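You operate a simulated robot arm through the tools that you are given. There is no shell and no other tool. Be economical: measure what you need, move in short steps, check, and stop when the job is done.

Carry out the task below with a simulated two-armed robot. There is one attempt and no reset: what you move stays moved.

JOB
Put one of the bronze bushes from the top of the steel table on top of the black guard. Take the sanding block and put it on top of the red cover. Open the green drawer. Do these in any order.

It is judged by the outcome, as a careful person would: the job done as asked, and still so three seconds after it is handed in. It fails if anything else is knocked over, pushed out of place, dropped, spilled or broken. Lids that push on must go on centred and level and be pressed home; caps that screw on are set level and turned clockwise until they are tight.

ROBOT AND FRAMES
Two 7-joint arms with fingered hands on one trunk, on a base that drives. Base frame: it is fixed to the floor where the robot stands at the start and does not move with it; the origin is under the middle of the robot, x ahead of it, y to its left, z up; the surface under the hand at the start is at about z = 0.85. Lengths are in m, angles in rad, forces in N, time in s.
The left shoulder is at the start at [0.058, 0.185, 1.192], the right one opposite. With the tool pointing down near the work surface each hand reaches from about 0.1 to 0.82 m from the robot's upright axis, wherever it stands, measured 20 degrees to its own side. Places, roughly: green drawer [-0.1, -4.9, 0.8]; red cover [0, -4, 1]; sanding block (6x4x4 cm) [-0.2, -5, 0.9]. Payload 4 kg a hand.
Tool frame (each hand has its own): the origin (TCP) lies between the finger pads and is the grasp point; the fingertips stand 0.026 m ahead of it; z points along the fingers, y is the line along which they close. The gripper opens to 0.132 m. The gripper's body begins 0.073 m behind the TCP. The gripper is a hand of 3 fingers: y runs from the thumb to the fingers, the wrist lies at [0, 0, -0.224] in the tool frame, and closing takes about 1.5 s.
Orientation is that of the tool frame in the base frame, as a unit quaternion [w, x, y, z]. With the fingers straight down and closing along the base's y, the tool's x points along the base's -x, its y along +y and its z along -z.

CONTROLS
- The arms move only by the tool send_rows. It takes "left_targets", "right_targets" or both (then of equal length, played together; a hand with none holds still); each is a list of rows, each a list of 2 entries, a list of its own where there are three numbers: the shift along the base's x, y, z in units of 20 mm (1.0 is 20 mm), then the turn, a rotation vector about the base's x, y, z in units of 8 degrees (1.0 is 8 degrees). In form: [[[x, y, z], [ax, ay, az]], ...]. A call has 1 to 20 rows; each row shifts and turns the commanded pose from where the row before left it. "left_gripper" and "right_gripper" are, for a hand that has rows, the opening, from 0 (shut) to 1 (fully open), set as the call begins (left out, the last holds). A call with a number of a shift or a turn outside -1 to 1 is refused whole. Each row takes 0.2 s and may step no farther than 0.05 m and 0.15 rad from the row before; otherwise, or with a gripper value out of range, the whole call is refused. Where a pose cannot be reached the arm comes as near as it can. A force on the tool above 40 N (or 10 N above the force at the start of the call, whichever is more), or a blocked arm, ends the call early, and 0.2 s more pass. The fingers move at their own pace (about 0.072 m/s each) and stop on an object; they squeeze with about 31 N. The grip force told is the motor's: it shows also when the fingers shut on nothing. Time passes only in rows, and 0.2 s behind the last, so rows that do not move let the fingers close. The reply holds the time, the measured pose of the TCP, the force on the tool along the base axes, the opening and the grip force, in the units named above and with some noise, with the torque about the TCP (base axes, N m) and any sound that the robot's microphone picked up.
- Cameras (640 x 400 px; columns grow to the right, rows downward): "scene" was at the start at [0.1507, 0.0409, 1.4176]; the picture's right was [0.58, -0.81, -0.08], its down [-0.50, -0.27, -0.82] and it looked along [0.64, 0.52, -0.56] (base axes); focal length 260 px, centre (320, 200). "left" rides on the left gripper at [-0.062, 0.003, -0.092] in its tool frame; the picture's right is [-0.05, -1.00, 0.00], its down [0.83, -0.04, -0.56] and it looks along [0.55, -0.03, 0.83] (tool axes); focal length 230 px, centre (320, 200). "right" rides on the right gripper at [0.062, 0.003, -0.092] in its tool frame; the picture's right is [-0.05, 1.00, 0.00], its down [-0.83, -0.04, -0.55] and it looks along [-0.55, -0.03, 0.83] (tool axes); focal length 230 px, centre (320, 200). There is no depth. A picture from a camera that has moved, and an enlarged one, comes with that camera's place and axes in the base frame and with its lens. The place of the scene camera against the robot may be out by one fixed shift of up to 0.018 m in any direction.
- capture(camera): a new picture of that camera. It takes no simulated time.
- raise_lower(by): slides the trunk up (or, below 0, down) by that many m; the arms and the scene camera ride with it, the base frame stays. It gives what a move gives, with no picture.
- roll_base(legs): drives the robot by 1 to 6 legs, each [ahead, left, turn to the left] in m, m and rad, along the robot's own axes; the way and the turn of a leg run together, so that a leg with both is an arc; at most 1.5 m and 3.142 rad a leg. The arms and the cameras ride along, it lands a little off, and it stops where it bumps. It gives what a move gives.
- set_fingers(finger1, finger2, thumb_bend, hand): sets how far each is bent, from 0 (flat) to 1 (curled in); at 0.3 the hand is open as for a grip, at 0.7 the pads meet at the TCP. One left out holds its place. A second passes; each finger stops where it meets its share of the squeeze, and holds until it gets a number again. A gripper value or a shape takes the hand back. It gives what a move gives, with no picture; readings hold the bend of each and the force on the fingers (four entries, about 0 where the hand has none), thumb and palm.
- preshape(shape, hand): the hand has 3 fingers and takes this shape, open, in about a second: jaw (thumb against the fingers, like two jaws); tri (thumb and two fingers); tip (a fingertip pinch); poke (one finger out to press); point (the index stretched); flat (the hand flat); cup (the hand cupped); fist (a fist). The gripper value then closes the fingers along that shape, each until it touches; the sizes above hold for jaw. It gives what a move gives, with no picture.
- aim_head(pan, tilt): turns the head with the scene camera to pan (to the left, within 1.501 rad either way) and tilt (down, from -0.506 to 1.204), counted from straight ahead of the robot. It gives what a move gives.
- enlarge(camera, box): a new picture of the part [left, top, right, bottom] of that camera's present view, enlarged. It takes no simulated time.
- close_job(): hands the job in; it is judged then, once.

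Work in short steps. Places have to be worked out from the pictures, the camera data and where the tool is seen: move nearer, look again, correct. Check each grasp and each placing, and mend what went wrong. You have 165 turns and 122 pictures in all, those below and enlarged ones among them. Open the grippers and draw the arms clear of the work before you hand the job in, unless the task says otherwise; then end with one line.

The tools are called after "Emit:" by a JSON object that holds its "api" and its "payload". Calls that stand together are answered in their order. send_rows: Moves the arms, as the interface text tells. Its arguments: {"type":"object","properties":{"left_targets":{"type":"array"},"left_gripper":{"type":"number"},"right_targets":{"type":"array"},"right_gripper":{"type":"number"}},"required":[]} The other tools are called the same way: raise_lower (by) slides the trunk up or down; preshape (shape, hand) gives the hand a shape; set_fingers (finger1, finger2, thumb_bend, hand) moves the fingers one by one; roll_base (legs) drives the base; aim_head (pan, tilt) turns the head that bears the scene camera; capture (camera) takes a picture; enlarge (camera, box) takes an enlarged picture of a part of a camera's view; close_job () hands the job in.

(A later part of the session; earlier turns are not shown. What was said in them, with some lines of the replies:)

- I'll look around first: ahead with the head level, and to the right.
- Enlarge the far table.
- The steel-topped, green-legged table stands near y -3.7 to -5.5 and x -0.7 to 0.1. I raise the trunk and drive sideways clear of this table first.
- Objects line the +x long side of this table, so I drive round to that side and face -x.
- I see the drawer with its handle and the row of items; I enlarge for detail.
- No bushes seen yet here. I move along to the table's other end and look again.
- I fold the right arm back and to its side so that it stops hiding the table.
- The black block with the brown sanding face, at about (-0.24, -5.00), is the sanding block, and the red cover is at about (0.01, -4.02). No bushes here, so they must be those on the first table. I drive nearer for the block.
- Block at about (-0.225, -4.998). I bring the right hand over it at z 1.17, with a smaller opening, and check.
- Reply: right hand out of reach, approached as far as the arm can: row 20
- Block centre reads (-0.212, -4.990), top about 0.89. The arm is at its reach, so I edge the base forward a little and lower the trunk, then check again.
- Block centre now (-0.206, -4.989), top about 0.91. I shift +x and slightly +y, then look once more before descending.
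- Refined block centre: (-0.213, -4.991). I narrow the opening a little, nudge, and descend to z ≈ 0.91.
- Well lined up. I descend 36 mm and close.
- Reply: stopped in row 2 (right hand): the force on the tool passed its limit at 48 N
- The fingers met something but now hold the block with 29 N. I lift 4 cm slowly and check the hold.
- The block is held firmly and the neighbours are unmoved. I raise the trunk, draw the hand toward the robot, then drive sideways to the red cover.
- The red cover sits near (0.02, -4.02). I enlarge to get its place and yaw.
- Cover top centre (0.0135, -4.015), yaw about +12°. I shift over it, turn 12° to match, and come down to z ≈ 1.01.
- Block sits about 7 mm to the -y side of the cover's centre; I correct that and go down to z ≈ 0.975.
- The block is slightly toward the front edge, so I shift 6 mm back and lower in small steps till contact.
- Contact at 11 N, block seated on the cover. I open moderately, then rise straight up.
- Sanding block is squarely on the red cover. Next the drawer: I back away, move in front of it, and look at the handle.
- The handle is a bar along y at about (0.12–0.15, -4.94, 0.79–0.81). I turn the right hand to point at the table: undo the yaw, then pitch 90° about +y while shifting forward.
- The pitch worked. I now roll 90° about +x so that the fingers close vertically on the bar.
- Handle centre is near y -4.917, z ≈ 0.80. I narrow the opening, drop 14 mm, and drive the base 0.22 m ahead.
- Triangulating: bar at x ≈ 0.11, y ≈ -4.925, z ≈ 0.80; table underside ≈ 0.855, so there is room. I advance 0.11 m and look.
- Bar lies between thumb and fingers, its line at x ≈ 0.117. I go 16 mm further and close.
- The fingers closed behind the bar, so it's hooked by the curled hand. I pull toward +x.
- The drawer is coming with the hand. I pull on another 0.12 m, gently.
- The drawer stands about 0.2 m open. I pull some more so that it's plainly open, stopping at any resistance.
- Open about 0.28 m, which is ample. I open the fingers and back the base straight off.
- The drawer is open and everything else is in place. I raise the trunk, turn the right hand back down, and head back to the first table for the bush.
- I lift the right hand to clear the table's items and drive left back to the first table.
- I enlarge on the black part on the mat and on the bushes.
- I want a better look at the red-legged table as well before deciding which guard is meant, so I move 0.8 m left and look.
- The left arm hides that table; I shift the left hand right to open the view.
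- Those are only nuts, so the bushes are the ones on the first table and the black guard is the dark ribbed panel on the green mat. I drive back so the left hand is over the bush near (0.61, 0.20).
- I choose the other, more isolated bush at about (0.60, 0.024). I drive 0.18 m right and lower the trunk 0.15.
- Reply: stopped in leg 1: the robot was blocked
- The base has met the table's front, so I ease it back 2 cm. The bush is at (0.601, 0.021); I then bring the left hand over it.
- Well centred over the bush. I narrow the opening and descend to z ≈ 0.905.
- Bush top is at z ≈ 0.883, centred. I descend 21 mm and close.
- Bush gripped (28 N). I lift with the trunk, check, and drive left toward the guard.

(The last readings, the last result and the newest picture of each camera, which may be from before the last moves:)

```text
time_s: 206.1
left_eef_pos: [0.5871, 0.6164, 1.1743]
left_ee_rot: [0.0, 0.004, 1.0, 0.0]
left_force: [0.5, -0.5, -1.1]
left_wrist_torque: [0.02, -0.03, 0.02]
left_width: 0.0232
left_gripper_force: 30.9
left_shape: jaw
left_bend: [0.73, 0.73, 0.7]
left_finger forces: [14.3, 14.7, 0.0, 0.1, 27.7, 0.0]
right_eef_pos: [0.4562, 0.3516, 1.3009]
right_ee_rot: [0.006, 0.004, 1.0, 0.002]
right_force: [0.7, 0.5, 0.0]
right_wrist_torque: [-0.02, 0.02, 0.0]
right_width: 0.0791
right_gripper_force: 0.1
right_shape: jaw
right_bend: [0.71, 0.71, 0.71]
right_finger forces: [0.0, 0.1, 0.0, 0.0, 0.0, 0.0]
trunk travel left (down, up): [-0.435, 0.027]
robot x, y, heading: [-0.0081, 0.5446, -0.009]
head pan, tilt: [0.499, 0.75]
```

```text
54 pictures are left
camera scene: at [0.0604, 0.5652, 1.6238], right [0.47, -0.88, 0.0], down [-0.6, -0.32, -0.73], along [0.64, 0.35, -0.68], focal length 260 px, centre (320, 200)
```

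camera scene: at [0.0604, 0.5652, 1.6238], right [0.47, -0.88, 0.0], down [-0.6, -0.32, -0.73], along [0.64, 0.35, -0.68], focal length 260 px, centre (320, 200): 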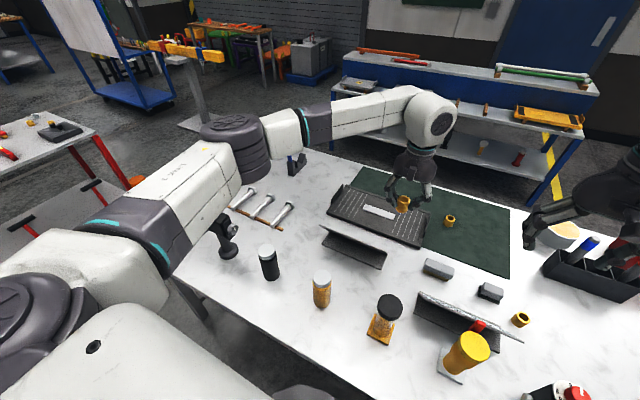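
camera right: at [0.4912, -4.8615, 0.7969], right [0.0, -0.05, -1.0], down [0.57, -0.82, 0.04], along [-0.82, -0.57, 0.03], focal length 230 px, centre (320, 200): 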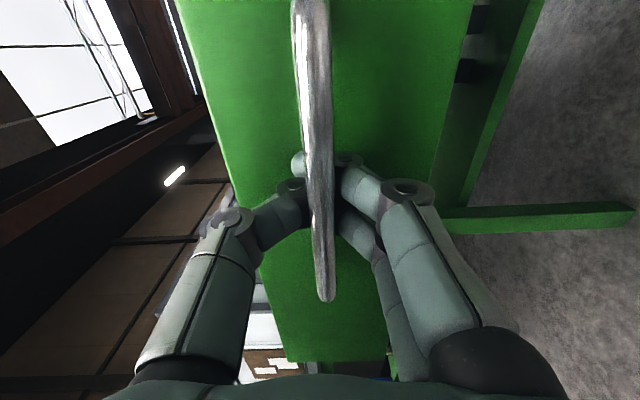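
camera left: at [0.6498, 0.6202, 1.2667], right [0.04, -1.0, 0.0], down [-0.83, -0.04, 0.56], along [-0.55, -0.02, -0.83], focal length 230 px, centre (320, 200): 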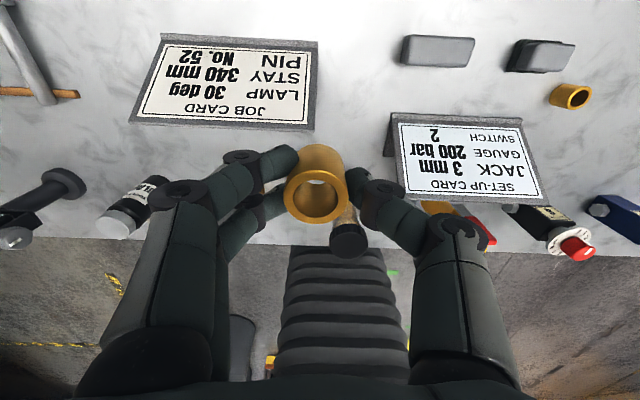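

Guard: x about 0.69–0.94, centre y about 0.70. I carry the bush to (0.755, 0.70) and look down.

Emit:
{"api": "send_rows", "payload": {"left_targets": [[[0.93, 0.46, -0.4], [0, 0, 0]], [[0.93, 0.46, -0.4], [0, 0, 0]], [[0.93, 0.46, -0.4], [0, 0, 0]], [[0.93, 0.46, -0.4], [0, 0, 0]], [[0.93, 0.46, -0.4], [0, 0, 0]], [[0.93, 0.46, -0.4], [0, 0, 0]], [[0.93, 0.46, -0.4], [0, 0, 0]], [[0.93, 0.46, -0.4], [0, 0, 0]], [[0.93, 0.46, -0.4], [0, 0, 0]], [[0, 0, 0], [0, 0, 0]]]}}

Emit:
{"api": "capture", "payload": {"camera": "left"}}

Emit:
{"api": "enlarge", "payload": {"camera": "scene", "box": [310, 140, 470, 260]}}

```text
time_s: 208.3
left_eef_pos: [0.6993, 0.6717, 1.1261]
left_ee_rot: [0.0, 0.005, 1.0, 0.0]
left_force: [0.4, -0.4, -1.2]
left_wrist_torque: [0.0, 0.03, 0.01]
left_width: 0.0227
left_gripper_force: 31.2
left_shape: jaw
left_bend: [0.73, 0.73, 0.7]
left_finger forces: [14.6, 14.8, 0.1, 0.0, 27.9, 0.0]
left hand out of reach, approached as far as the arm can: row 7, 8, 9
right_eef_pos: [0.4567, 0.352, 1.3007]
right_ee_rot: [0.006, 0.003, 1.0, 0.0]
right_force: [0.5, 0.6, -0.9]
right_wrist_torque: [-0.02, 0.03, 0.0]
right_width: 0.0792
right_gripper_force: 0.1
right_shape: jaw
right_bend: [0.71, 0.71, 0.71]
right_finger forces: [0.0, 0.0, 0.0, 0.0, 0.1, 0.0]
trunk travel left (down, up): [-0.435, 0.027]
robot x, y, heading: [-0.0096, 0.5375, -0.008]
head pan, tilt: [0.499, 0.75]
```

```text
53 pictures are left
camera left: at [0.7611, 0.676, 1.2186], right [0.04, -1.0, 0.0], down [-0.83, -0.04, 0.56], along [-0.55, -0.02, -0.83], focal length 230 px, centre (320, 200)
```

left: 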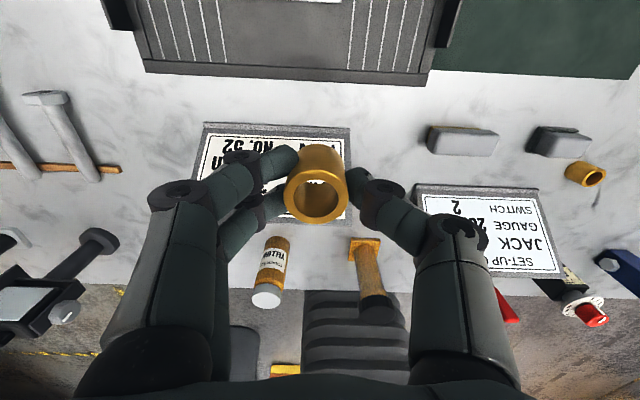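

```text
3.33 times, centred on (390, 200) of scene
camera zoom: at [0.0603, 0.5668, 1.6237], right [0.47, -0.88, 0.0], down [-0.6, -0.32, -0.73], along [0.64, 0.35, -0.68], focal length 865 px, centre (87, 200)
```

zoom: 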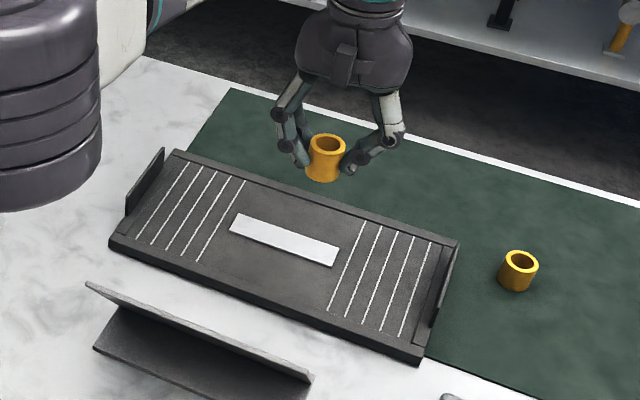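

The guard's near edge is at x ≈ 0.73 and the arm is at its reach. Lowering the trunk and easing the base 2 cm ahead will extend it.

Emit:
{"api": "raise_lower", "payload": {"by": -0.12}}

Emit:
{"api": "roll_base", "payload": {"legs": [[0.02, 0, 0]]}}

Emit:
{"api": "send_rows", "payload": {"left_targets": [[[0.7, 0.3, 0], [0, 0, 0]], [[0.7, 0.3, 0], [0, 0, 0]], [[0.7, 0.3, 0], [0, 0, 0]], [[0.7, 0.3, 0], [0, 0, 0]], [[0, 0, 0], [0, 0, 0]]]}}

Emit:
{"api": "capture", "payload": {"camera": "left"}}

Emit:
{"api": "capture", "payload": {"camera": "scene"}}

```text
time_s: 209.8
left_eef_pos: [0.6995, 0.6705, 1.0084]
left_ee_rot: [0.0, 0.003, 1.0, 0.001]
left_force: [0.2, -1.2, -2.0]
left_wrist_torque: [0.0, 0.03, 0.01]
left_width: 0.0232
left_gripper_force: 31.2
left_shape: jaw
left_bend: [0.73, 0.73, 0.7]
left_finger forces: [14.6, 14.7, 0.0, 0.0, 27.9, 0.0]
right_eef_pos: [0.457, 0.3527, 1.1816]
right_ee_rot: [0.006, 0.003, 1.0, 0.001]
right_force: [-0.7, 0.2, 0.1]
right_wrist_torque: [-0.02, 0.0, 0.02]
right_width: 0.0793
right_gripper_force: 0.1
right_shape: jaw
right_bend: [0.71, 0.71, 0.71]
right_finger forces: [0.0, 0.1, 0.1, 0.0, 0.1, 0.1]
trunk travel left (down, up): [-0.315, 0.147]
robot x, y, heading: [-0.0101, 0.5387, -0.005]
head pan, tilt: [0.499, 0.75]
```

```text
time_s: 210.6
left_eef_pos: [0.715, 0.6712, 1.0105]
left_ee_rot: [0.004, 0.004, 1.0, 0.0]
left_force: [0.0, 0.1, -1.7]
left_wrist_torque: [0.03, -0.04, -0.04]
left_width: 0.0228
left_gripper_force: 31.4
left_shape: jaw
left_bend: [0.73, 0.73, 0.7]
left_finger forces: [14.5, 14.8, 0.1, 0.1, 27.9, 0.0]
right_eef_pos: [0.4711, 0.3518, 1.1837]
right_ee_rot: [0.009, 0.004, 1.0, 0.001]
right_force: [0.6, 0.1, 0.3]
right_wrist_torque: [0.0, -0.01, 0.0]
right_width: 0.079
right_gripper_force: 0.0
right_shape: jaw
right_bend: [0.71, 0.71, 0.71]
right_finger forces: [0.1, 0.1, 0.0, 0.1, 0.0, 0.1]
trunk travel left (down, up): [-0.315, 0.147]
robot x, y, heading: [0.0084, 0.5386, -0.005]
head pan, tilt: [0.499, 0.75]
```

```text
time_s: 211.8
left_eef_pos: [0.7476, 0.6961, 1.0083]
left_ee_rot: [0.001, 0.004, 1.0, 0.001]
left_force: [0.1, -0.3, -1.4]
left_wrist_torque: [0.0, 0.0, 0.0]
left_width: 0.0227
left_gripper_force: 31.2
left_shape: jaw
left_bend: [0.73, 0.73, 0.7]
left_finger forces: [14.8, 14.8, 0.0, 0.0, 27.9, 0.1]
left hand out of reach, approached as far as the arm can: row 2, 3, 4
right_eef_pos: [0.4762, 0.3513, 1.1802]
right_ee_rot: [0.006, 0.004, 1.0, 0.0]
right_force: [-0.1, 0.1, 0.2]
right_wrist_torque: [0.01, -0.02, 0.01]
right_width: 0.0792
right_gripper_force: 0.1
right_shape: jaw
right_bend: [0.71, 0.71, 0.71]
right_finger forces: [0.0, 0.1, 0.1, 0.0, 0.0, 0.1]
trunk travel left (down, up): [-0.315, 0.147]
robot x, y, heading: [0.0107, 0.5396, -0.009]
head pan, tilt: [0.499, 0.75]
```

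```text
51 pictures are left
camera left: at [0.8092, 0.6993, 1.1018], right [0.04, -1.0, 0.0], down [-0.83, -0.04, 0.55], along [-0.55, -0.02, -0.83], focal length 230 px, centre (320, 200)
```

left: 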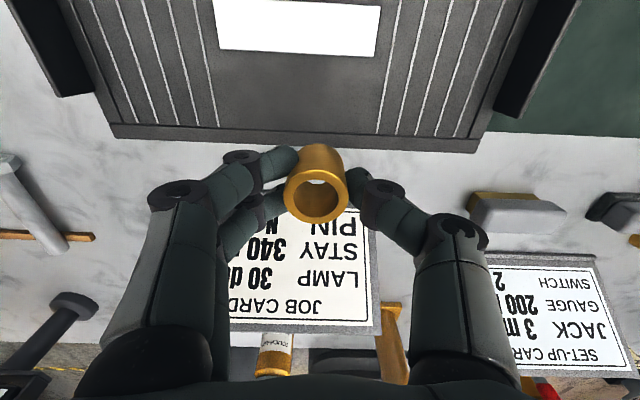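

```text
50 pictures are left
camera scene: at [0.1093, 0.5661, 1.4968], right [0.47, -0.88, -0.03], down [-0.64, -0.32, -0.7], along [0.6, 0.35, -0.72], focal length 260 px, centre (320, 200)
```

scene: 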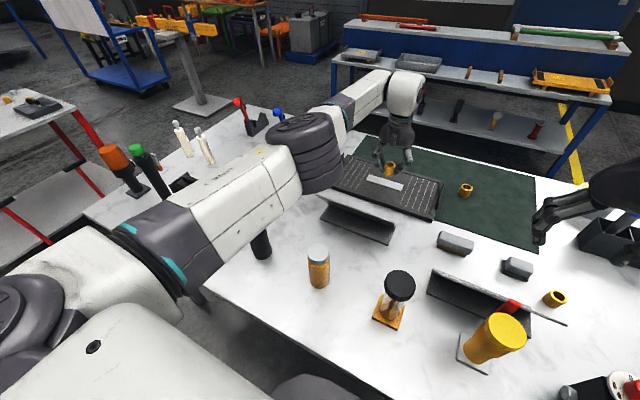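

Max reach gives x ≈ 0.748, and I want about 0.765 so that the bush clears the guard's rim. I edge the base 12 mm forward (short of the earlier contact) and recheck.

Emit:
{"api": "roll_base", "payload": {"legs": [[0.013, 0, 0]]}}

Emit:
{"api": "send_rows", "payload": {"left_targets": [[[0.3, 0, 0], [0, -0.2, 0]], [[0.3, 0, 0], [0, -0.2, 0]], [[0, 0, 0], [0, 0, 0]]]}}

```text
time_s: 212.5
left_eef_pos: [0.7579, 0.6963, 1.0115]
left_ee_rot: [0.003, 0.005, 1.0, 0.0]
left_force: [0.2, -0.9, -1.0]
left_wrist_torque: [-0.03, -0.05, 0.02]
left_width: 0.0228
left_gripper_force: 31.2
left_shape: jaw
left_bend: [0.73, 0.73, 0.7]
left_finger forces: [14.8, 14.9, 0.0, 0.0, 27.9, 0.0]
right_eef_pos: [0.4844, 0.3508, 1.1826]
right_ee_rot: [0.008, 0.003, 1.0, 0.001]
right_force: [0.2, -0.1, 0.0]
right_wrist_torque: [-0.01, 0.01, -0.04]
right_width: 0.079
right_gripper_force: 0.1
right_shape: jaw
right_bend: [0.71, 0.71, 0.71]
right_finger forces: [0.0, 0.1, 0.1, 0.0, 0.0, 0.1]
trunk travel left (down, up): [-0.315, 0.147]
robot x, y, heading: [0.0249, 0.5401, -0.007]
head pan, tilt: [0.499, 0.75]
```

```text
time_s: 213.3
left_eef_pos: [0.7724, 0.6959, 1.0067]
left_ee_rot: [0.028, 0.004, 1.0, 0.0]
left_force: [-0.7, -0.4, -0.9]
left_wrist_torque: [0.01, 0.03, 0.02]
left_width: 0.0229
left_gripper_force: 30.8
left_shape: jaw
left_bend: [0.73, 0.73, 0.7]
left_finger forces: [14.8, 14.8, 0.0, 0.1, 27.9, 0.1]
right_eef_pos: [0.4905, 0.3516, 1.1801]
right_ee_rot: [0.006, 0.004, 1.0, 0.0]
right_force: [-0.2, 0.2, -0.5]
right_wrist_torque: [0.0, 0.01, 0.07]
right_width: 0.0788
right_gripper_force: 0.1
right_shape: jaw
right_bend: [0.71, 0.71, 0.71]
right_finger forces: [0.1, 0.1, 0.1, 0.1, 0.0, 0.0]
trunk travel left (down, up): [-0.315, 0.147]
robot x, y, heading: [0.0225, 0.5421, -0.009]
head pan, tilt: [0.499, 0.75]
```

Now at x 0.772 with a 3° tilt. I lower the trunk 6 cm and look.

Emit:
{"api": "raise_lower", "payload": {"by": -0.06}}

Emit:
{"api": "capture", "payload": {"camera": "left"}}

Emit:
{"api": "capture", "payload": {"camera": "scene"}}

```text
time_s: 214.3
left_eef_pos: [0.7728, 0.6955, 0.9499]
left_ee_rot: [0.029, 0.005, 1.0, -0.001]
left_force: [-0.1, 0.8, -2.0]
left_wrist_torque: [-0.04, 0.03, -0.01]
left_width: 0.0231
left_gripper_force: 30.9
left_shape: jaw
left_bend: [0.73, 0.73, 0.7]
left_finger forces: [15.1, 14.8, 0.0, 0.0, 27.8, 0.0]
right_eef_pos: [0.4897, 0.353, 1.1214]
right_ee_rot: [0.007, 0.003, 1.0, 0.001]
right_force: [-1.0, -0.1, 0.2]
right_wrist_torque: [-0.01, 0.0, 0.0]
right_width: 0.0787
right_gripper_force: 0.0
right_shape: jaw
right_bend: [0.71, 0.71, 0.71]
right_finger forces: [0.0, 0.1, 0.0, 0.0, 0.0, 0.1]
trunk travel left (down, up): [-0.255, 0.207]
robot x, y, heading: [0.0245, 0.5462, -0.01]
head pan, tilt: [0.499, 0.75]
```

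```text
49 pictures are left
camera left: at [0.8287, 0.6991, 1.0463], right [0.04, -1.0, 0.0], down [-0.86, -0.04, 0.5], along [-0.5, -0.02, -0.86], focal length 230 px, centre (320, 200)
```

left: 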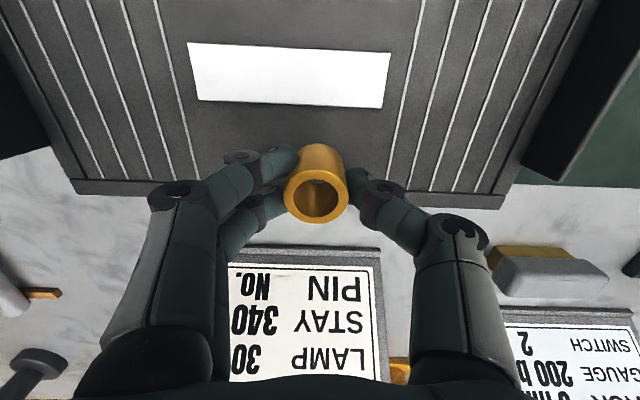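

```text
48 pictures are left
camera scene: at [0.1511, 0.5661, 1.4299], right [0.47, -0.88, -0.05], down [-0.68, -0.32, -0.66], along [0.57, 0.35, -0.75], focal length 260 px, centre (320, 200)
```

scene: 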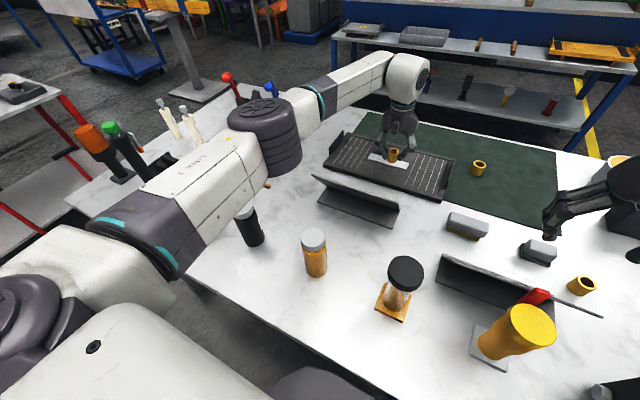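

The bush is over the strip between rim and label plate. I descend 30 mm, then go in small steps until contact.

Emit:
{"api": "send_rows", "payload": {"left_targets": [[[0, 0, -0.4], [0, 0, 0]], [[0, 0, -0.4], [0, 0, 0]], [[0, 0, -0.4], [0, 0, 0]], [[0, 0, 0], [0, 0, 0]]]}}

Emit:
{"api": "enlarge", "payload": {"camera": "scene", "box": [330, 110, 460, 210]}}

```text
time_s: 215.3
left_eef_pos: [0.7726, 0.6952, 0.9251]
left_ee_rot: [0.029, 0.005, 1.0, 0.0]
left_force: [-0.6, 0.3, -1.4]
left_wrist_torque: [-0.04, 0.01, -0.01]
left_width: 0.0228
left_gripper_force: 31.3
left_shape: jaw
left_bend: [0.73, 0.73, 0.7]
left_finger forces: [14.9, 14.8, 0.0, 0.0, 27.8, 0.1]
right_eef_pos: [0.4895, 0.3518, 1.1208]
right_ee_rot: [0.006, 0.004, 1.0, 0.001]
right_force: [0.8, -0.4, 0.1]
right_wrist_torque: [0.0, -0.01, 0.02]
right_width: 0.0792
right_gripper_force: 0.0
right_shape: jaw
right_bend: [0.71, 0.71, 0.71]
right_finger forces: [0.0, 0.0, 0.0, 0.1, 0.1, 0.0]
trunk travel left (down, up): [-0.255, 0.207]
robot x, y, heading: [0.0227, 0.541, -0.013]
head pan, tilt: [0.499, 0.75]
```

```text
4.00 times, centred on (395, 160) of scene
camera zoom: at [0.1518, 0.566, 1.4298], right [0.47, -0.88, -0.05], down [-0.68, -0.32, -0.66], along [0.57, 0.35, -0.75], focal length 1038 px, centre (20, 360)
```

zoom: 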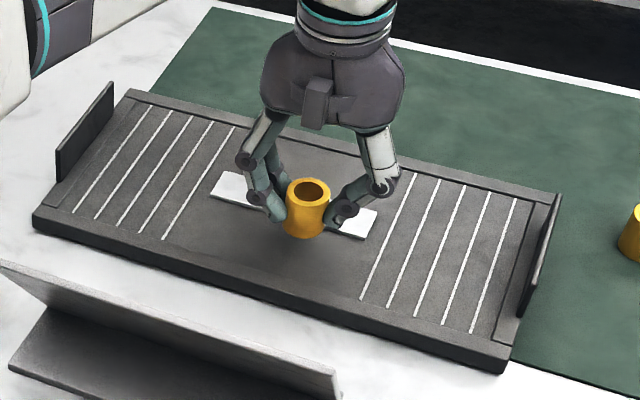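

Emit:
{"api": "send_rows", "payload": {"left_targets": [[[0, 0, -0.2], [0, 0, 0]], [[0, 0, -0.2], [0, 0, 0]], [[0, 0, 0], [0, 0, 0]]]}}

Emit:
{"api": "send_rows", "payload": {"left_targets": [[[0, 0, -0.15], [0, 0, 0]], [[0, 0, -0.15], [0, 0, 0]], [[0, 0, 0], [0, 0, 0]]]}}

Emit:
{"api": "enlarge", "payload": {"camera": "scene", "box": [330, 110, 460, 210]}}

```text
time_s: 216.1
left_eef_pos: [0.7729, 0.6959, 0.9164]
left_ee_rot: [0.029, 0.005, 1.0, 0.0]
left_force: [0.0, 0.1, -0.9]
left_wrist_torque: [0.02, 0.02, 0.0]
left_width: 0.0229
left_gripper_force: 30.8
left_shape: jaw
left_bend: [0.73, 0.73, 0.7]
left_finger forces: [15.0, 14.9, 0.0, 0.0, 27.7, 0.0]
right_eef_pos: [0.4887, 0.3516, 1.1205]
right_ee_rot: [0.006, 0.003, 1.0, 0.001]
right_force: [-1.1, 0.0, 0.6]
right_wrist_torque: [0.01, 0.0, 0.02]
right_width: 0.0791
right_gripper_force: 0.2
right_shape: jaw
right_bend: [0.71, 0.71, 0.71]
right_finger forces: [0.0, 0.0, 0.0, 0.1, 0.0, 0.0]
trunk travel left (down, up): [-0.255, 0.207]
robot x, y, heading: [0.0212, 0.5378, -0.011]
head pan, tilt: [0.499, 0.75]
```

```text
time_s: 216.9
left_eef_pos: [0.7726, 0.6955, 0.9099]
left_ee_rot: [0.03, 0.003, 1.0, 0.0]
left_force: [0.9, 1.2, -0.9]
left_wrist_torque: [0.0, 0.0, 0.0]
left_width: 0.0229
left_gripper_force: 31.5
left_shape: jaw
left_bend: [0.73, 0.73, 0.7]
left_finger forces: [15.0, 14.8, 0.0, 0.0, 27.8, 0.1]
right_eef_pos: [0.4892, 0.3518, 1.1213]
right_ee_rot: [0.006, 0.003, 1.0, 0.001]
right_force: [-0.3, 0.6, -0.7]
right_wrist_torque: [0.0, -0.02, 0.0]
right_width: 0.079
right_gripper_force: 0.1
right_shape: jaw
right_bend: [0.71, 0.71, 0.71]
right_finger forces: [0.0, 0.0, 0.0, 0.0, 0.0, 0.1]
trunk travel left (down, up): [-0.255, 0.207]
robot x, y, heading: [0.0185, 0.5384, -0.006]
head pan, tilt: [0.499, 0.75]
```

```text
4.00 times, centred on (395, 160) of scene
camera zoom: at [0.1518, 0.566, 1.4298], right [0.47, -0.88, -0.05], down [-0.68, -0.32, -0.66], along [0.57, 0.35, -0.75], focal length 1038 px, centre (20, 360)
```

zoom: 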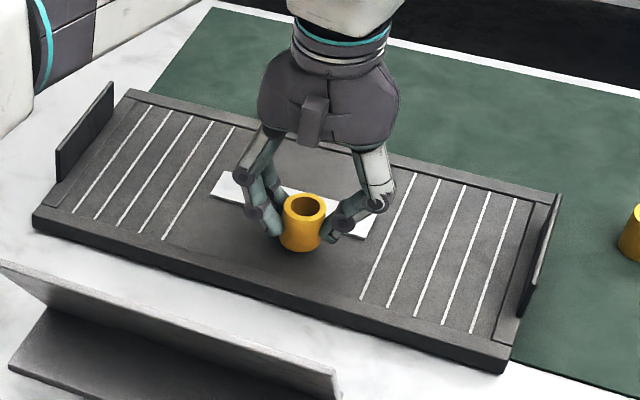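

Still no contact. I keep lowering in 3–4 mm steps.

Emit:
{"api": "send_rows", "payload": {"left_targets": [[[0, 0, -0.15], [0, 0, 0]], [[0, 0, 0], [0, 0, 0]]]}}

Emit:
{"api": "send_rows", "payload": {"left_targets": [[[0, 0, -0.15], [0, 0, 0]], [[0, 0, 0], [0, 0, 0]]]}}

Emit:
{"api": "send_rows", "payload": {"left_targets": [[[0, 0, -0.12], [0, 0, 0]], [[0, 0, 0], [0, 0, 0]]]}}

```text
time_s: 217.5
left_eef_pos: [0.7718, 0.6948, 0.9075]
left_ee_rot: [0.028, 0.004, 1.0, 0.0]
left_force: [-0.4, 0.7, -1.3]
left_wrist_torque: [0.0, -0.03, -0.01]
left_width: 0.0229
left_gripper_force: 31.1
left_shape: jaw
left_bend: [0.73, 0.73, 0.7]
left_finger forces: [15.0, 14.8, 0.0, 0.1, 27.8, 0.0]
right_eef_pos: [0.4878, 0.3519, 1.1207]
right_ee_rot: [0.006, 0.003, 1.0, 0.0]
right_force: [0.7, 0.0, 0.2]
right_wrist_torque: [-0.04, -0.01, -0.02]
right_width: 0.0789
right_gripper_force: 0.1
right_shape: jaw
right_bend: [0.71, 0.71, 0.71]
right_finger forces: [0.0, 0.0, 0.0, 0.0, 0.0, 0.1]
trunk travel left (down, up): [-0.255, 0.207]
robot x, y, heading: [0.0272, 0.5405, -0.013]
head pan, tilt: [0.499, 0.75]
```

```text
time_s: 218.1
left_eef_pos: [0.773, 0.6964, 0.9045]
left_ee_rot: [0.029, 0.004, 1.0, 0.0]
left_force: [0.1, -0.5, -1.7]
left_wrist_torque: [0.03, 0.04, -0.01]
left_width: 0.0228
left_gripper_force: 30.9
left_shape: jaw
left_bend: [0.73, 0.73, 0.7]
left_finger forces: [15.0, 14.8, 0.0, 0.1, 27.8, 0.0]
right_eef_pos: [0.4895, 0.3519, 1.1198]
right_ee_rot: [0.006, 0.003, 1.0, 0.0]
right_force: [-0.2, -0.3, -0.8]
right_wrist_torque: [0.02, 0.03, 0.01]
right_width: 0.0789
right_gripper_force: 0.0
right_shape: jaw
right_bend: [0.71, 0.71, 0.71]
right_finger forces: [0.0, 0.1, 0.0, 0.0, 0.0, 0.1]
trunk travel left (down, up): [-0.255, 0.207]
robot x, y, heading: [0.0211, 0.5423, -0.008]
head pan, tilt: [0.499, 0.75]
```

```text
time_s: 218.7
left_eef_pos: [0.7736, 0.6955, 0.9033]
left_ee_rot: [0.029, 0.004, 1.0, 0.0]
left_force: [-0.7, 0.5, -1.2]
left_wrist_torque: [0.01, -0.02, 0.04]
left_width: 0.0228
left_gripper_force: 31.1
left_shape: jaw
left_bend: [0.73, 0.73, 0.7]
left_finger forces: [14.9, 14.9, 0.0, 0.0, 27.7, 0.0]
right_eef_pos: [0.4883, 0.3515, 1.1208]
right_ee_rot: [0.007, 0.003, 1.0, 0.001]
right_force: [0.3, 0.4, -0.3]
right_wrist_torque: [-0.02, -0.02, -0.01]
right_width: 0.0794
right_gripper_force: 0.0
right_shape: jaw
right_bend: [0.71, 0.71, 0.71]
right_finger forces: [0.1, 0.0, 0.0, 0.1, 0.0, 0.0]
trunk travel left (down, up): [-0.255, 0.207]
robot x, y, heading: [0.0241, 0.5402, -0.013]
head pan, tilt: [0.499, 0.75]
```

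Emit:
{"api": "send_rows", "payload": {"left_targets": [[[0, 0, -0.12], [0, 0, 0]], [[0, 0, 0], [0, 0, 0]]]}}

Emit:
{"api": "send_rows", "payload": {"left_targets": [[[0, 0, -0.12], [0, 0, 0]], [[0, 0, 0], [0, 0, 0]]]}}

Emit:
{"api": "enlarge", "payload": {"camera": "scene", "box": [360, 130, 440, 190]}}

```text
time_s: 219.3
left_eef_pos: [0.7737, 0.6955, 0.9016]
left_ee_rot: [0.03, 0.005, 1.0, 0.0]
left_force: [2.9, 0.6, 5.8]
left_wrist_torque: [0.04, 0.01, 0.0]
left_width: 0.0229
left_gripper_force: 31.1
left_shape: jaw
left_bend: [0.73, 0.73, 0.7]
left_finger forces: [15.8, 15.7, 0.0, 0.0, 29.5, 0.0]
right_eef_pos: [0.4879, 0.3509, 1.1203]
right_ee_rot: [0.006, 0.003, 1.0, 0.001]
right_force: [0.6, 0.4, -0.4]
right_wrist_torque: [0.02, -0.01, 0.01]
right_width: 0.0789
right_gripper_force: 0.0
right_shape: jaw
right_bend: [0.71, 0.71, 0.71]
right_finger forces: [0.1, 0.0, 0.0, 0.1, 0.0, 0.0]
trunk travel left (down, up): [-0.255, 0.207]
robot x, y, heading: [0.0213, 0.5416, -0.009]
head pan, tilt: [0.499, 0.75]
```

```text
time_s: 219.9
left_eef_pos: [0.7723, 0.6953, 0.9003]
left_ee_rot: [0.03, 0.004, 1.0, 0.0]
left_force: [6.3, 1.3, 16.7]
left_wrist_torque: [0.09, -0.06, -0.07]
left_width: 0.0234
left_gripper_force: 31.9
left_shape: jaw
left_bend: [0.73, 0.73, 0.71]
left_finger forces: [18.0, 17.5, 0.1, 0.1, 32.0, 0.0]
right_eef_pos: [0.4869, 0.3513, 1.1204]
right_ee_rot: [0.007, 0.002, 1.0, 0.001]
right_force: [-0.2, 0.3, -0.1]
right_wrist_torque: [0.01, 0.03, 0.02]
right_width: 0.0792
right_gripper_force: 0.1
right_shape: jaw
right_bend: [0.71, 0.71, 0.71]
right_finger forces: [0.0, 0.0, 0.0, 0.1, 0.1, 0.0]
trunk travel left (down, up): [-0.255, 0.207]
robot x, y, heading: [0.0208, 0.541, -0.01]
head pan, tilt: [0.499, 0.75]
```

```text
6.67 times, centred on (400, 160) of scene
camera zoom: at [0.1502, 0.5656, 1.4302], right [0.47, -0.88, -0.05], down [-0.68, -0.32, -0.66], along [0.57, 0.35, -0.75], focal length 1730 px, centre (-213, 467)
```

zoom: 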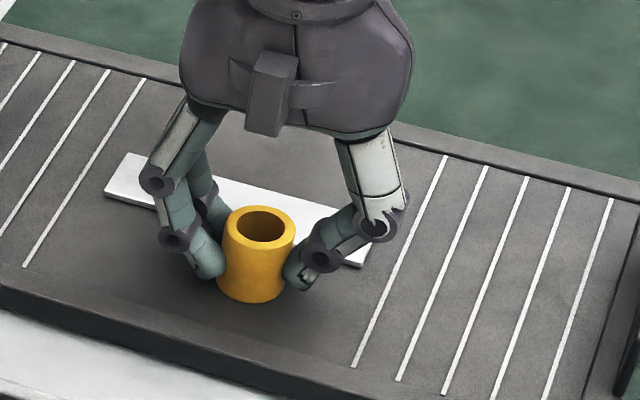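

Contact at 17 N: the bush stands on the guard. I relieve slightly, open, then rise.

Emit:
{"api": "send_rows", "payload": {"left_targets": [[[0, 0, 0.1], [0, 0, 0]], [[0, 0, 0], [0, 0, 0]]]}}

Emit:
{"api": "send_rows", "payload": {"left_targets": [[[0, 0, 0], [0, 0, 0]], [[0, 0, 0], [0, 0, 0]], [[0, 0, 0], [0, 0, 0]], [[0, 0, 0], [0, 0, 0]]], "left_gripper": 0.55}}

Emit:
{"api": "capture", "payload": {"camera": "left"}}

```text
time_s: 220.5
left_eef_pos: [0.7727, 0.6944, 0.901]
left_ee_rot: [0.03, 0.004, 1.0, 0.001]
left_force: [2.7, -1.1, 13.0]
left_wrist_torque: [0.04, 0.04, -0.01]
left_width: 0.0235
left_gripper_force: 31.1
left_shape: jaw
left_bend: [0.73, 0.73, 0.7]
left_finger forces: [16.8, 17.8, 0.0, 0.0, 32.4, 0.1]
right_eef_pos: [0.4872, 0.3517, 1.1208]
right_ee_rot: [0.007, 0.004, 1.0, 0.001]
right_force: [-0.2, -0.9, 0.5]
right_wrist_torque: [0.01, 0.0, 0.01]
right_width: 0.0789
right_gripper_force: 0.0
right_shape: jaw
right_bend: [0.71, 0.71, 0.71]
right_finger forces: [0.0, 0.1, 0.0, 0.1, 0.1, 0.1]
trunk travel left (down, up): [-0.255, 0.207]
robot x, y, heading: [0.0263, 0.5383, -0.01]
head pan, tilt: [0.499, 0.75]
```

```text
time_s: 221.5
left_eef_pos: [0.7727, 0.696, 0.8991]
left_ee_rot: [0.029, 0.004, 1.0, 0.0]
left_force: [0.3, -0.2, 1.2]
left_wrist_torque: [-0.04, -0.01, 0.01]
left_width: 0.0719
left_gripper_force: 0.1
left_shape: jaw
left_bend: [0.72, 0.72, 0.7]
left_finger forces: [0.1, 0.1, 0.0, 0.0, 0.1, 0.1]
right_eef_pos: [0.4895, 0.3516, 1.1201]
right_ee_rot: [0.006, 0.003, 1.0, 0.001]
right_force: [1.4, 0.4, 0.5]
right_wrist_torque: [0.01, 0.02, -0.03]
right_width: 0.079
right_gripper_force: 0.0
right_shape: jaw
right_bend: [0.71, 0.71, 0.71]
right_finger forces: [0.1, 0.1, 0.1, 0.1, 0.1, 0.0]
trunk travel left (down, up): [-0.255, 0.207]
robot x, y, heading: [0.0263, 0.5378, -0.008]
head pan, tilt: [0.499, 0.75]
```

```text
44 pictures are left
camera left: at [0.8293, 0.6994, 0.9952], right [0.04, -1.0, 0.0], down [-0.86, -0.04, 0.51], along [-0.51, -0.02, -0.86], focal length 230 px, centre (320, 200)
```

left: 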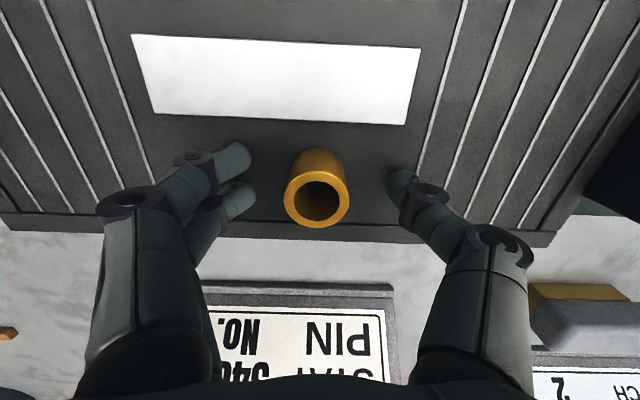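

The bush stands free on the guard. I raise the hand straight up, then draw it back at height.

Emit:
{"api": "send_rows", "payload": {"left_targets": [[[0, 0, 0.5], [0, 0, 0]], [[0, 0, 0.5], [0, 0, 0]], [[0, 0, 1], [0, 0, 0]], [[0, 0, 1], [0, 0, 0]], [[0, 0, 1], [0, 0, 0]]]}}

Emit:
{"api": "raise_lower", "payload": {"by": 0.18}}

Emit:
{"api": "send_rows", "payload": {"left_targets": [[[-1, 0, 0.3], [0, 0, 0]], [[-1, 0, 0.3], [0, 0, 0]], [[-1, 0, 0.3], [0, 0, 0]], [[-1, 0, 0.3], [0, 0, 0]], [[-1, 0, 0.3], [0, 0, 0]], [[-1, 0, 0.3], [0, 0, 0]], [[-1, 0, 0.3], [0, 0, 0]], [[-1, 0, 0.3], [0, 0, 0]], [[-1, 0, 0.3], [0, 0, 0]]], "left_gripper": 1.0}}

Emit:
{"api": "roll_base", "payload": {"legs": [[-0.15, 0, 0]]}}

Emit:
{"api": "capture", "payload": {"camera": "scene"}}

```text
time_s: 222.7
left_eef_pos: [0.7731, 0.6965, 0.9808]
left_ee_rot: [0.029, 0.004, 1.0, 0.0]
left_force: [0.3, 0.3, 0.4]
left_wrist_torque: [0.02, 0.0, 0.01]
left_width: 0.0718
left_gripper_force: 0.0
left_shape: jaw
left_bend: [0.72, 0.72, 0.7]
left_finger forces: [0.1, 0.0, 0.0, 0.0, 0.1, 0.1]
right_eef_pos: [0.4888, 0.3519, 1.1202]
right_ee_rot: [0.006, 0.004, 1.0, 0.0]
right_force: [0.0, 0.3, 0.7]
right_wrist_torque: [0.01, -0.01, 0.01]
right_width: 0.079
right_gripper_force: 0.0
right_shape: jaw
right_bend: [0.71, 0.71, 0.71]
right_finger forces: [0.1, 0.0, 0.0, 0.0, 0.1, 0.0]
trunk travel left (down, up): [-0.255, 0.207]
robot x, y, heading: [0.0236, 0.5412, -0.007]
head pan, tilt: [0.499, 0.75]
```

```text
time_s: 224.7
left_eef_pos: [0.7682, 0.697, 1.1948]
left_ee_rot: [0.052, 0.004, 0.999, 0.0]
left_force: [-0.2, -0.4, -0.8]
left_wrist_torque: [-0.02, -0.01, -0.05]
left_width: 0.072
left_gripper_force: 0.0
left_shape: jaw
left_bend: [0.72, 0.72, 0.7]
left_finger forces: [0.0, 0.0, 0.0, 0.0, 0.0, 0.0]
right_eef_pos: [0.4883, 0.3528, 1.3005]
right_ee_rot: [0.007, 0.004, 1.0, 0.0]
right_force: [0.5, -0.4, -0.5]
right_wrist_torque: [0.01, 0.01, 0.0]
right_width: 0.0791
right_gripper_force: 0.0
right_shape: jaw
right_bend: [0.71, 0.71, 0.71]
right_finger forces: [0.1, 0.0, 0.0, 0.1, 0.0, 0.0]
trunk travel left (down, up): [-0.435, 0.027]
robot x, y, heading: [0.0241, 0.5365, -0.011]
head pan, tilt: [0.499, 0.75]
```

```text
time_s: 226.7
left_eef_pos: [0.5864, 0.6946, 1.2488]
left_ee_rot: [0.051, 0.005, 0.999, 0.0]
left_force: [-0.5, 0.1, 0.6]
left_wrist_torque: [-0.01, 0.04, -0.01]
left_width: 0.1319
left_gripper_force: 0.1
left_shape: jaw
left_bend: [0.3, 0.3, 0.3]
left_finger forces: [0.1, 0.0, 0.0, 0.0, 0.1, 0.0]
right_eef_pos: [0.4888, 0.3497, 1.3007]
right_ee_rot: [0.006, 0.004, 1.0, 0.0]
right_force: [-0.2, 0.0, 0.4]
right_wrist_torque: [0.0, -0.02, -0.01]
right_width: 0.0791
right_gripper_force: 0.0
right_shape: jaw
right_bend: [0.71, 0.71, 0.71]
right_finger forces: [0.1, 0.0, 0.0, 0.0, 0.1, 0.0]
trunk travel left (down, up): [-0.435, 0.027]
robot x, y, heading: [0.0242, 0.5439, -0.008]
head pan, tilt: [0.499, 0.75]
```

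```text
time_s: 228.1
left_eef_pos: [0.4387, 0.6972, 1.247]
left_ee_rot: [0.051, 0.005, 0.999, 0.0]
left_force: [-0.4, -0.1, -0.6]
left_wrist_torque: [0.05, 0.02, -0.04]
left_width: 0.1321
left_gripper_force: 0.1
left_shape: jaw
left_bend: [0.3, 0.3, 0.3]
left_finger forces: [0.0, 0.0, 0.0, 0.1, 0.0, 0.0]
right_eef_pos: [0.3416, 0.3536, 1.2994]
right_ee_rot: [0.004, 0.003, 1.0, 0.001]
right_force: [-0.5, 0.5, -1.0]
right_wrist_torque: [-0.02, 0.03, 0.02]
right_width: 0.0792
right_gripper_force: 0.1
right_shape: jaw
right_bend: [0.71, 0.71, 0.71]
right_finger forces: [0.0, 0.0, 0.0, 0.0, 0.1, 0.0]
trunk travel left (down, up): [-0.435, 0.027]
robot x, y, heading: [-0.1254, 0.5403, -0.008]
head pan, tilt: [0.499, 0.75]
```

```text
43 pictures are left
camera scene: at [-0.0541, 0.5676, 1.6235], right [0.47, -0.88, 0.0], down [-0.6, -0.32, -0.73], along [0.64, 0.35, -0.69], focal length 260 px, centre (320, 200)
```

scene: 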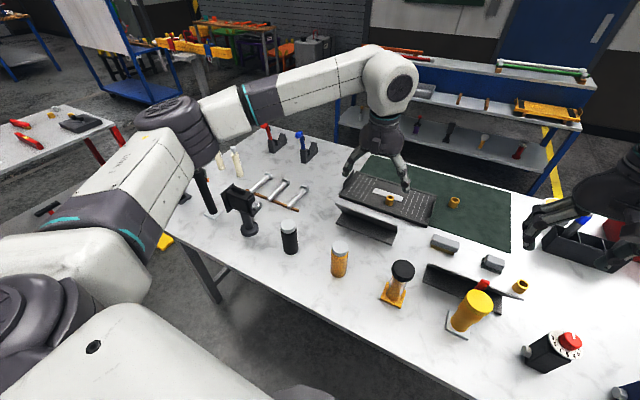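

The bush stands on the guard and everything else is undisturbed. I open the right gripper too and take a close last look.

Emit:
{"api": "send_rows", "payload": {"right_targets": [[[0, 0, 0], [0, 0, 0]], [[0, 0, 0], [0, 0, 0]], [[0, 0, 0], [0, 0, 0]]], "right_gripper": 1.0}}

Emit:
{"api": "enlarge", "payload": {"camera": "scene", "box": [320, 150, 520, 275]}}

```text
time_s: 228.9
left_eef_pos: [0.4367, 0.6948, 1.25]
left_ee_rot: [0.052, 0.004, 0.999, 0.0]
left_force: [-0.3, -0.6, -0.2]
left_wrist_torque: [0.03, -0.01, 0.02]
left_width: 0.1321
left_gripper_force: 0.0
left_shape: jaw
left_bend: [0.3, 0.3, 0.3]
left_finger forces: [0.0, 0.1, 0.0, 0.0, 0.0, 0.1]
right_eef_pos: [0.337, 0.3522, 1.3004]
right_ee_rot: [0.007, 0.004, 1.0, 0.001]
right_force: [-0.4, 0.4, -0.7]
right_wrist_torque: [0.0, 0.0, -0.01]
right_width: 0.1319
right_gripper_force: 0.1
right_shape: jaw
right_bend: [0.3, 0.3, 0.3]
right_finger forces: [0.0, 0.0, 0.0, 0.0, 0.0, 0.1]
trunk travel left (down, up): [-0.435, 0.027]
robot x, y, heading: [-0.1247, 0.5408, -0.005]
head pan, tilt: [0.499, 0.75]
```

```text
3.20 times, centred on (420, 212) of scene
camera zoom: at [-0.0591, 0.5676, 1.6238], right [0.47, -0.88, 0.0], down [-0.6, -0.32, -0.73], along [0.64, 0.35, -0.68], focal length 830 px, centre (0, 160)
```

zoom: 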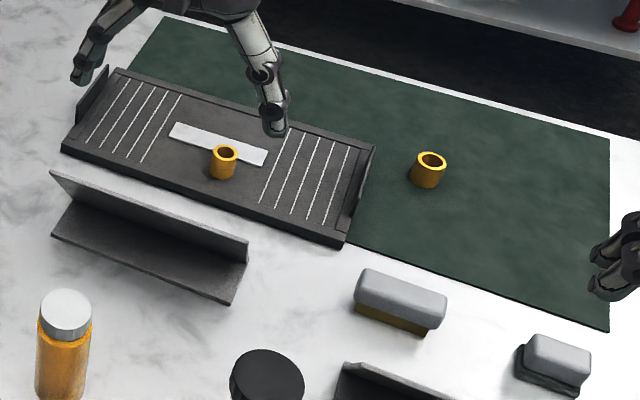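

All three parts are done, the grippers are open and the arms are clear, so I hand it in.

Emit:
{"api": "close_job", "payload": {}}

```text
The job is handed in.
```

I finished all three parts and handed the job in: a bronze bush stands on the black guard, the sanding block sits on the red cover, and the green drawer is open about 0.28 m. No table was labelled, so I took the first table as the steel table, since it was the only one where I saw bushes. I took the dark ribbed panel on its green mat as the black guard.
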